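You operate a simulated robot arm through the tools that you are given. There is no shell and no other tool. Be economical: measure what you need, move in short steps, check, and stop when the job is done.

Carry out the task below with a simulated robot arm. There is one attempt and no reset: what you move stays moved.

TASK
Turn the volt knob to 24 v.
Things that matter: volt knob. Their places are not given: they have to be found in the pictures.

It is judged by the outcome, as a careful person would: the job done as asked, and still so three seconds after it is handed in. It fails if anything else is knocked over, pushed out of place, dropped, spilled or broken.

THE ROBOT
A 7-joint arm with a two-finger parallel gripper, fixed in place. Base frame: the origin is at the foot of the arm, x ahead of it, y to its left, z up. Lengths are in cm, angles in degrees, forces in N, time in s.
Its first joint turns from -66.0 to 66.0 degrees. Payload 1.57 kg.
Tool frame: the origin (TCP) lies between the finger pads and is the grasp point; the fingertips stand 3 cm ahead of it; z points along the fingers, y is the line along which they close. The gripper opens to 11 cm. The fingers are 2.4 cm wide and 1.2 cm thick; the gripper's body (4.8 by 11.2 cm) begins 7.8 cm behind the TCP.
Orientation is told as [roll, pitch, yaw] about the base's x, y, z axes, in that order, counted from this pose: with the fingers straight down and closing along the base's y, the tool's x points along the base's -x, its y along +y and its z along -z.

THE INTERFACE
- The arm moves only by the tool step_arm. Its argument "moves" is a list of rows, each an object (a shift or turn left out is 0, a gripper value left out holds the last) with "claw": the gripper command, from -1 (shut) to 1 (fully open), values between in proportion; "linear": the shift along the base's x, y, z in cm, a list of three; "dr": the turn, a rotation vector about the base's x, y, z in degrees, a list of three. In form: [{"claw": claw, "linear": [tx, ty, tz], "dr": [wx, wy, wz]}, ...]. A call has 1 to 10 rows; each row is the pose to reach, as a shift and turn from the pose commanded when the call began. A row lasts 0.2 s, in which the tool goes at most 5 cm and 8.6 degrees; a call with a longer step from one row to the next is refused whole, and so is a gripper value outside its range. A pose out of reach is approached as far as the arm can. The call stops where the force on the tool passes 40 N (or 10 N more than at its start, if that is more) or the arm is blocked; 0.2 s more then pass. The fingers move at their own pace (about 10.8 cm/s each) and stop on an object; they squeeze with about 26 N. The grip force told is the motor's: it shows also when the fingers shut on nothing. Time passes only in rows, and 0.2 s behind the last, so rows that repeat a pose let the fingers close. It gives the time, the measured TCP pose, the force on the tool (base axes), the opening and the grip force at its end, in the units of the frame above (readings bear some noise).
- Cameras (640 x 400 px; columns grow to the right, rows downward): "scene" is fixed at [16.87, -39.72, 139.69]; the picture's right is [0.77, -0.64, 0.00], its down [-0.34, -0.41, -0.85] and it looks along [0.54, 0.65, -0.53] (base axes); focal length 373 px, centre (320, 200). "wrist" rides on the gripper at [-3.6, 0, -8] in the tool frame; the picture's right is [0.00, -1.00, 0.00], its down [0.97, 0.00, -0.24] and it looks along [0.24, 0.00, 0.97] (tool axes); focal length 218 px, centre (320, 200).
- capture(camera): a new picture of that camera. No time passes.
- probe_pixels(camera, pixels): for up to 12 pixels [column, row] of the newest picture of that camera ("zoom" is the newest enlarged one), the place [x, y, z] in the base frame of the surface seen there, good to about 0.2 cm, but the place of the scene camera against the robot may be out by one fixed shift of up to 1.8 cm in any direction. No time passes.
- inspect(camera, box): a new picture of the part [left, top, right, bottom] of that camera's present view, enlarged. No time passes.
- hand_in(): hands the job in; it is judged then, once.

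Work in short steps. Measure before you move; look again where a grasp or a placing could have gone wrong, and mend it. You have 60 turns and 22 pictures in all, the two below and enlarged ones among them. Open the gripper and draw the arm clear of the work before you hand the job in, unless the task says otherwise; then end with one line.

The tools are called after "Request:" as a command line: name --argument value ..., lists and objects as JSON in quotes. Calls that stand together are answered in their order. step_arm: Moves the arm, as the interface text tells. Its arguments: {"type":"object","properties":{"moves":{"type":"array","items":{"type":"object","properties":{"claw":{"type":"number"},"linear":{"type":"array","items":{"type":"number"}},"dr":{"type":"array","items":{"type":"number"}}}}}},"required":["moves"]} The other tools are called the same way: capture (camera) takes a picture; probe_pixels (camera, pixels) gives the place of the surface under pixels of a picture; inspect (camera, box) takes an enlarged picture of a part of a camera's view; hand_in () hands the job in.

At the start:

```text
time: 0.0
position: [39.43, -4.84, 115.99]
orientation: [0.0, 0.0, 0.0]
wrist_force: [0.5, -0.8, 0.3]
finger_gap: 11.01
gripper_force: 0.1
```

scene: 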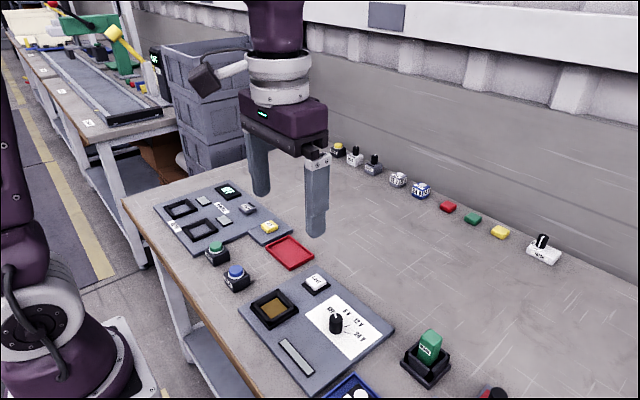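
wrist: 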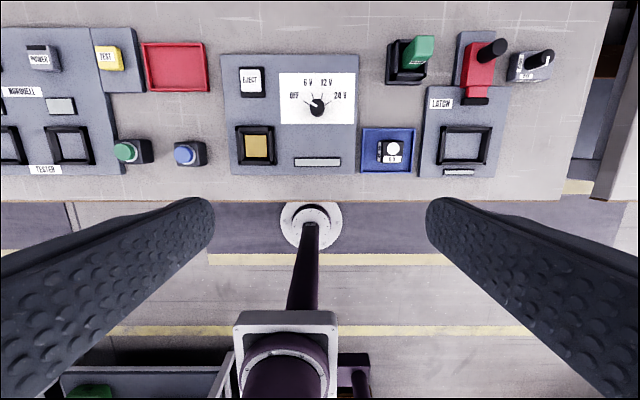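

The volt knob is near scene (336,322) and wrist (317,107). I enlarge both views to read the dial.

Request:
inspect --camera "wrist" --box '[270, 60, 366, 130]'

Request:
inspect --camera "scene" --box '[290, 285, 394, 350]'

Request:
probe_pixels --camera "wrist" --pixels '[[317, 107], [317, 113], [293, 96], [341, 96], [308, 83], [326, 83], [250, 82], [319, 162], [345, 115]]'

```text
5.71 times, centred on (318, 95) of wrist
```

zoom: 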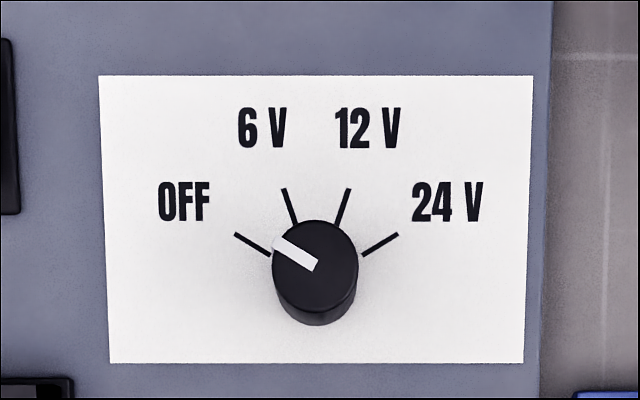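

```text
6.15 times, centred on (342, 318) of scene
```

zoom: 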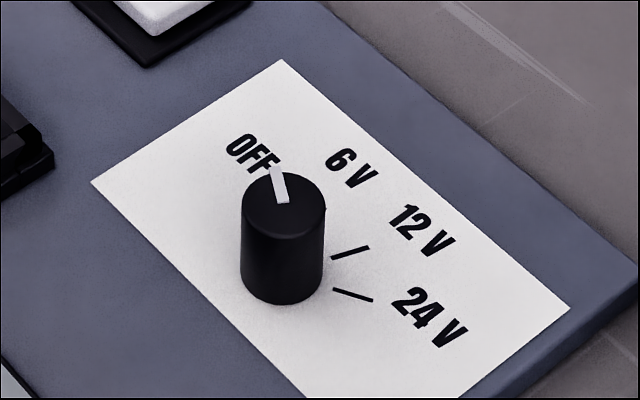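

```text
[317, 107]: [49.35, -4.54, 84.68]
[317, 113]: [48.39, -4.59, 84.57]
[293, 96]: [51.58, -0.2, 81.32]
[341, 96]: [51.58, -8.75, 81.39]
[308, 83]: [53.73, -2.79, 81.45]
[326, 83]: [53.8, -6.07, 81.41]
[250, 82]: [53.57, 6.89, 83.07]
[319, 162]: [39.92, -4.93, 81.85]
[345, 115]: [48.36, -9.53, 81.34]
```

The knob points at OFF (about 60° left of straight ahead) and 24 V is about 60° right, so it needs -120° about z. I'll hover above it, pre-turned +60°, with the gripper partly closed.

Request:
step_arm --moves '[{"claw": -0.05, "linear": [1.2, 0, -2], "dr": [0, 0, 7.5]}, {"linear": [2.4, 0.1, -4], "dr": [0, 0, 15]}, {"linear": [3.6, 0.1, -6], "dr": [0, 0, 22.5]}, {"linear": [4.8, 0.1, -8], "dr": [0, 0, 30]}, {"linear": [6, 0.2, -10], "dr": [0, 0, 37.5]}, {"linear": [7.2, 0.2, -12], "dr": [0, 0, 45]}, {"linear": [8.4, 0.2, -14], "dr": [0, 0, 52.5]}, {"linear": [9.6, 0.2, -16], "dr": [0, 0, 60]}, {"linear": [9.6, 0.2, -16], "dr": [0, 0, 60]}]'

Request:
capture --camera "wrist"

```text
time: 2.0
position: [49.04, -4.91, 100.03]
orientation: [0.0, 0.0, 60.0]
wrist_force: [0.6, 0.9, -0.5]
finger_gap: 5.23
gripper_force: 0.1
```

```text
17 pictures are left
```

wrist: 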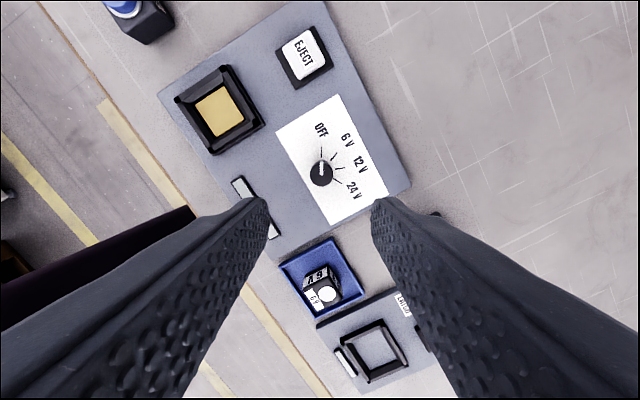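

The knob top is around (321,171). I probe it and its edges.

Request:
inspect --camera "wrist" --box '[280, 145, 360, 195]'

Request:
probe_pixels --camera "wrist" --pixels '[[321, 171], [312, 171], [330, 171], [321, 163], [321, 180], [335, 205], [318, 50], [240, 105], [330, 265], [345, 190]]'

```text
8.00 times, centred on (320, 170) of wrist
```

zoom: 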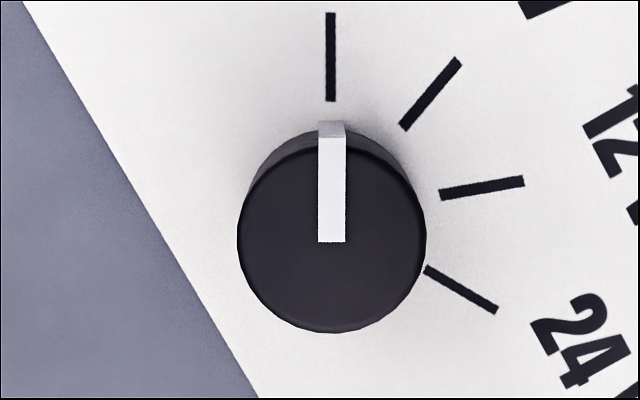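

```text
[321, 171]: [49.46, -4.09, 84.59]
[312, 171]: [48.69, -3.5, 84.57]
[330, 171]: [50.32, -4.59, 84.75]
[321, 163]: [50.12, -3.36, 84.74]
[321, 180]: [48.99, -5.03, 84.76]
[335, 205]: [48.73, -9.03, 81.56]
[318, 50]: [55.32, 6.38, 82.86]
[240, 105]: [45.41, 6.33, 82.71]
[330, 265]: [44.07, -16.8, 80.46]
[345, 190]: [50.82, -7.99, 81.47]
```

Request:
probe_pixels --camera "zoom" --pixels '[[300, 235], [360, 235], [290, 260], [370, 260], [331, 290], [331, 190]]'

```text
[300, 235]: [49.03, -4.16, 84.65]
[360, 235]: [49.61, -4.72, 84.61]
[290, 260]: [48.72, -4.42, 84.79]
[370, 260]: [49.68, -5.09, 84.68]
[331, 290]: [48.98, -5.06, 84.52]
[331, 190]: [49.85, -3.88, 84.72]
```

Knob centre ≈ (49.37, -4.45), top 84.7, plate 81.4. I shift over it and go down partly, then check the position.

Request:
step_arm --moves '[{"linear": [0.3, 0.4, -4]}, {"linear": [0.3, 0.4, -8]}, {"linear": [0.3, 0.4, -11]}, {"linear": [0.3, 0.4, -11]}]'

Request:
capture --camera "wrist"

```text
time: 3.0
position: [49.49, -4.25, 88.91]
orientation: [0.0, -0.1, 59.9]
wrist_force: [-0.9, -0.3, -0.3]
finger_gap: 5.21
gripper_force: 0.1
```

```text
15 pictures are left
```

wrist: 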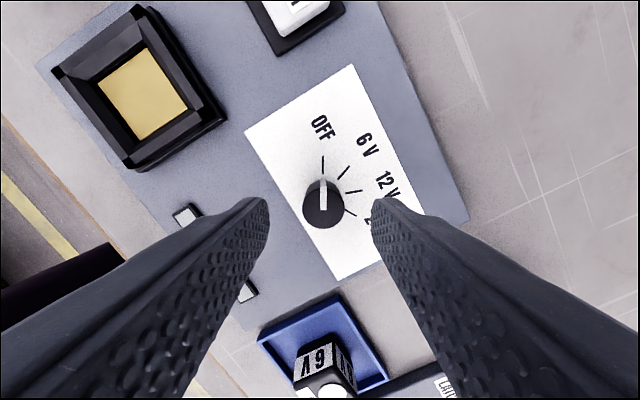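

Request:
probe_pixels --camera "wrist" --pixels '[[315, 208], [331, 208], [323, 218], [318, 200], [330, 200], [205, 290]]'

```text
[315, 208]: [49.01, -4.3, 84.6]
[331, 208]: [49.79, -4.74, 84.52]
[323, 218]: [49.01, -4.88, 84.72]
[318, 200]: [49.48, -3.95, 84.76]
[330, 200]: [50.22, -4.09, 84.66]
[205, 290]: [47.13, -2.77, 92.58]
```

Knob centre (49.4, -4.5). I correct slightly, descend 3.8 cm and close.

Request:
step_arm --moves '[{"linear": [0.1, -0.25, -2]}, {"linear": [0.1, -0.25, -3.8]}, {"linear": [0.1, -0.25, -3.8]}, {"linear": [0.1, -0.25, -3.8], "claw": -1}, {"linear": [0.1, -0.25, -3.8], "claw": -1}, {"linear": [0.1, -0.25, -3.8], "claw": -1}]'

Request:
capture --camera "wrist"

```text
time: 4.4
position: [49.5, -4.58, 85.18]
orientation: [0.0, 0.1, 59.9]
wrist_force: [6.6, -5.2, -9.0]
finger_gap: 2.54
gripper_force: 37.2
```

```text
14 pictures are left
```

wrist: 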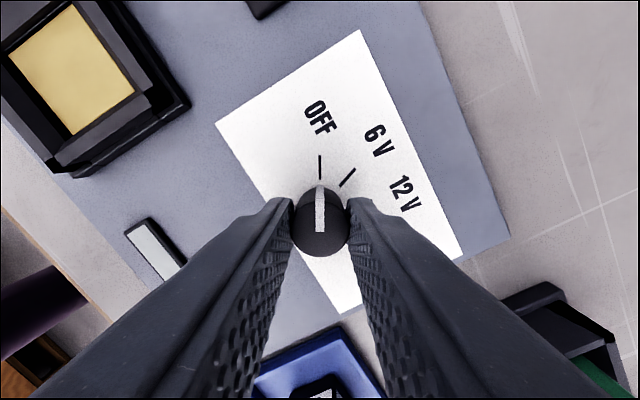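

The grip holds at 2.54 cm. I check the centring along the tool x before turning.

Request:
inspect --camera "wrist" --box '[270, 180, 370, 270]'

Request:
probe_pixels --camera "wrist" --pixels '[[320, 205], [320, 215], [320, 225], [320, 235], [320, 245], [320, 252]]'

```text
4.44 times, centred on (320, 225) of wrist
```

zoom: 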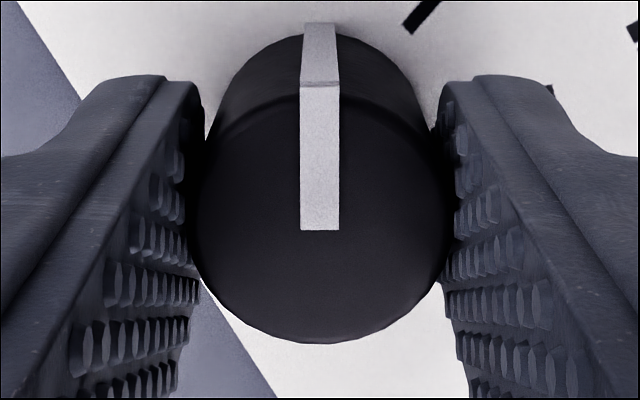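

```text
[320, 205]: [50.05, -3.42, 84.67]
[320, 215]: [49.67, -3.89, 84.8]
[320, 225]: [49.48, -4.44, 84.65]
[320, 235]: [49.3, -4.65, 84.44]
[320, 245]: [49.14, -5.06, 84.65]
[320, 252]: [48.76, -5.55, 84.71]
```

Well centred (within 0.2 cm). I start turning clockwise, in a first 40° portion.

Request:
step_arm --moves '[{"dr": [0, 0, -5]}, {"dr": [0, 0, -10]}, {"dr": [0, 0, -15]}, {"dr": [0, 0, -20]}, {"dr": [0, 0, -25]}, {"dr": [0, 0, -30]}, {"dr": [0, 0, -35]}, {"dr": [0, 0, -40]}]'

Request:
inspect --camera "wrist" --box '[240, 120, 400, 270]'

```text
time: 6.2
position: [49.41, -4.59, 85.09]
orientation: [0.1, 0.1, 19.9]
wrist_force: [-6.8, 10.8, -13.6]
finger_gap: 2.57
gripper_force: 37.2
```

```text
2.67 times, centred on (320, 195) of wrist
```

zoom: 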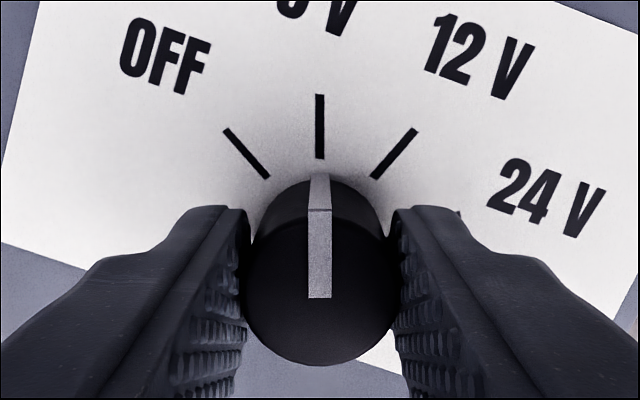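

The knob follows: it is at 6 V after 40° (ticks are 40° apart). I turn the remaining 80°.

Request:
step_arm --moves '[{"dr": [0, 0, -8]}, {"dr": [0, 0, -16]}, {"dr": [0, 0, -24]}, {"dr": [0, 0, -32]}, {"dr": [0, 0, -40]}, {"dr": [0, 0, -48]}, {"dr": [0, 0, -56]}, {"dr": [0, 0, -64]}, {"dr": [0, 0, -72]}, {"dr": [0, 0, -80]}]'

Request:
inspect --camera "wrist" --box '[240, 120, 400, 270]'

```text
time: 8.4
position: [49.51, -4.47, 85.2]
orientation: [0.1, 0.1, -60.1]
wrist_force: [-8.6, 27.8, -1.9]
finger_gap: 2.57
gripper_force: 36.6
```

```text
2.67 times, centred on (320, 195) of wrist
```

zoom: 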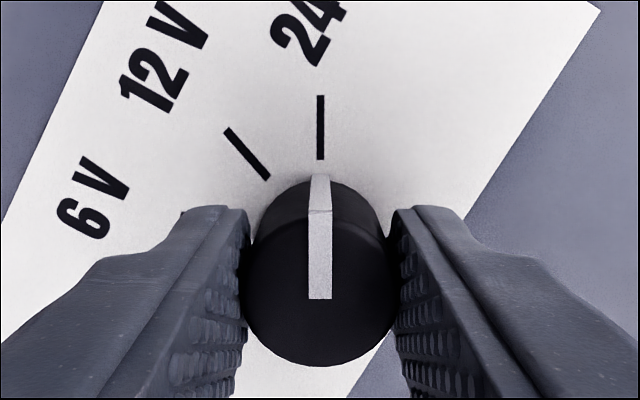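

The pointer lines up with 24 V. I open slightly, rise straight up, and check.

Request:
step_arm --moves '[{"claw": -0.1}, {"claw": -0.1}, {"claw": -0.1}, {"linear": [0, 0, 2]}, {"linear": [0, 0, 6]}, {"linear": [0, 0, 10]}, {"linear": [0, 0, 15]}, {"linear": [0, 0, 18], "claw": 1}]'

Request:
capture --camera "wrist"

Request:
inspect --camera "wrist" --box '[280, 145, 360, 195]'

Request:
capture --camera "scene"

```text
time: 10.2
position: [49.4, -4.58, 103.27]
orientation: [-0.1, 0.0, -60.0]
wrist_force: [0.1, -0.1, 0.0]
finger_gap: 11.0
gripper_force: 0.0
```

```text
10 pictures are left
```

wrist: 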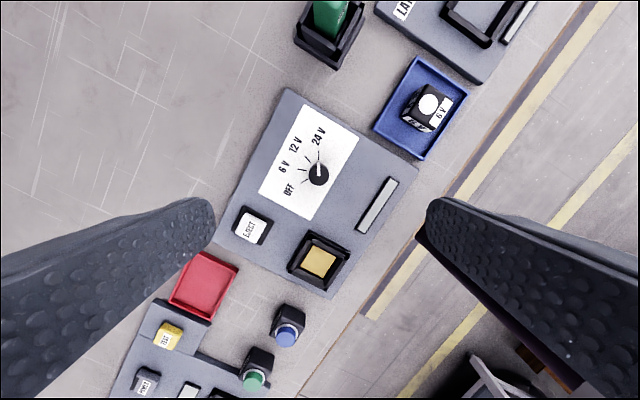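

```text
8.00 times, centred on (320, 170) of wrist
```

zoom: 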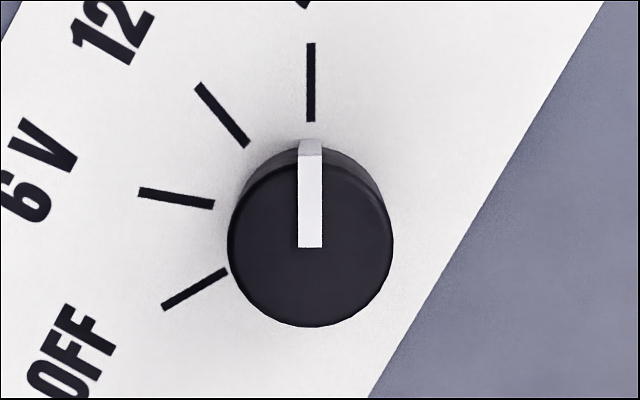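

```text
8 pictures are left
```

scene: 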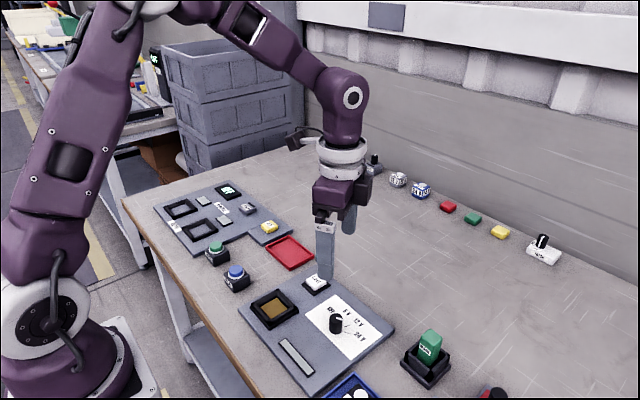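

The knob stays at 24 V, nothing else has moved, and the arm is clear.

Request:
hand_in

```text
The job is handed in.
```

The volt knob now points at 24 V. It held there after I released it, the last pictures show nothing else moved, and the job is handed in.
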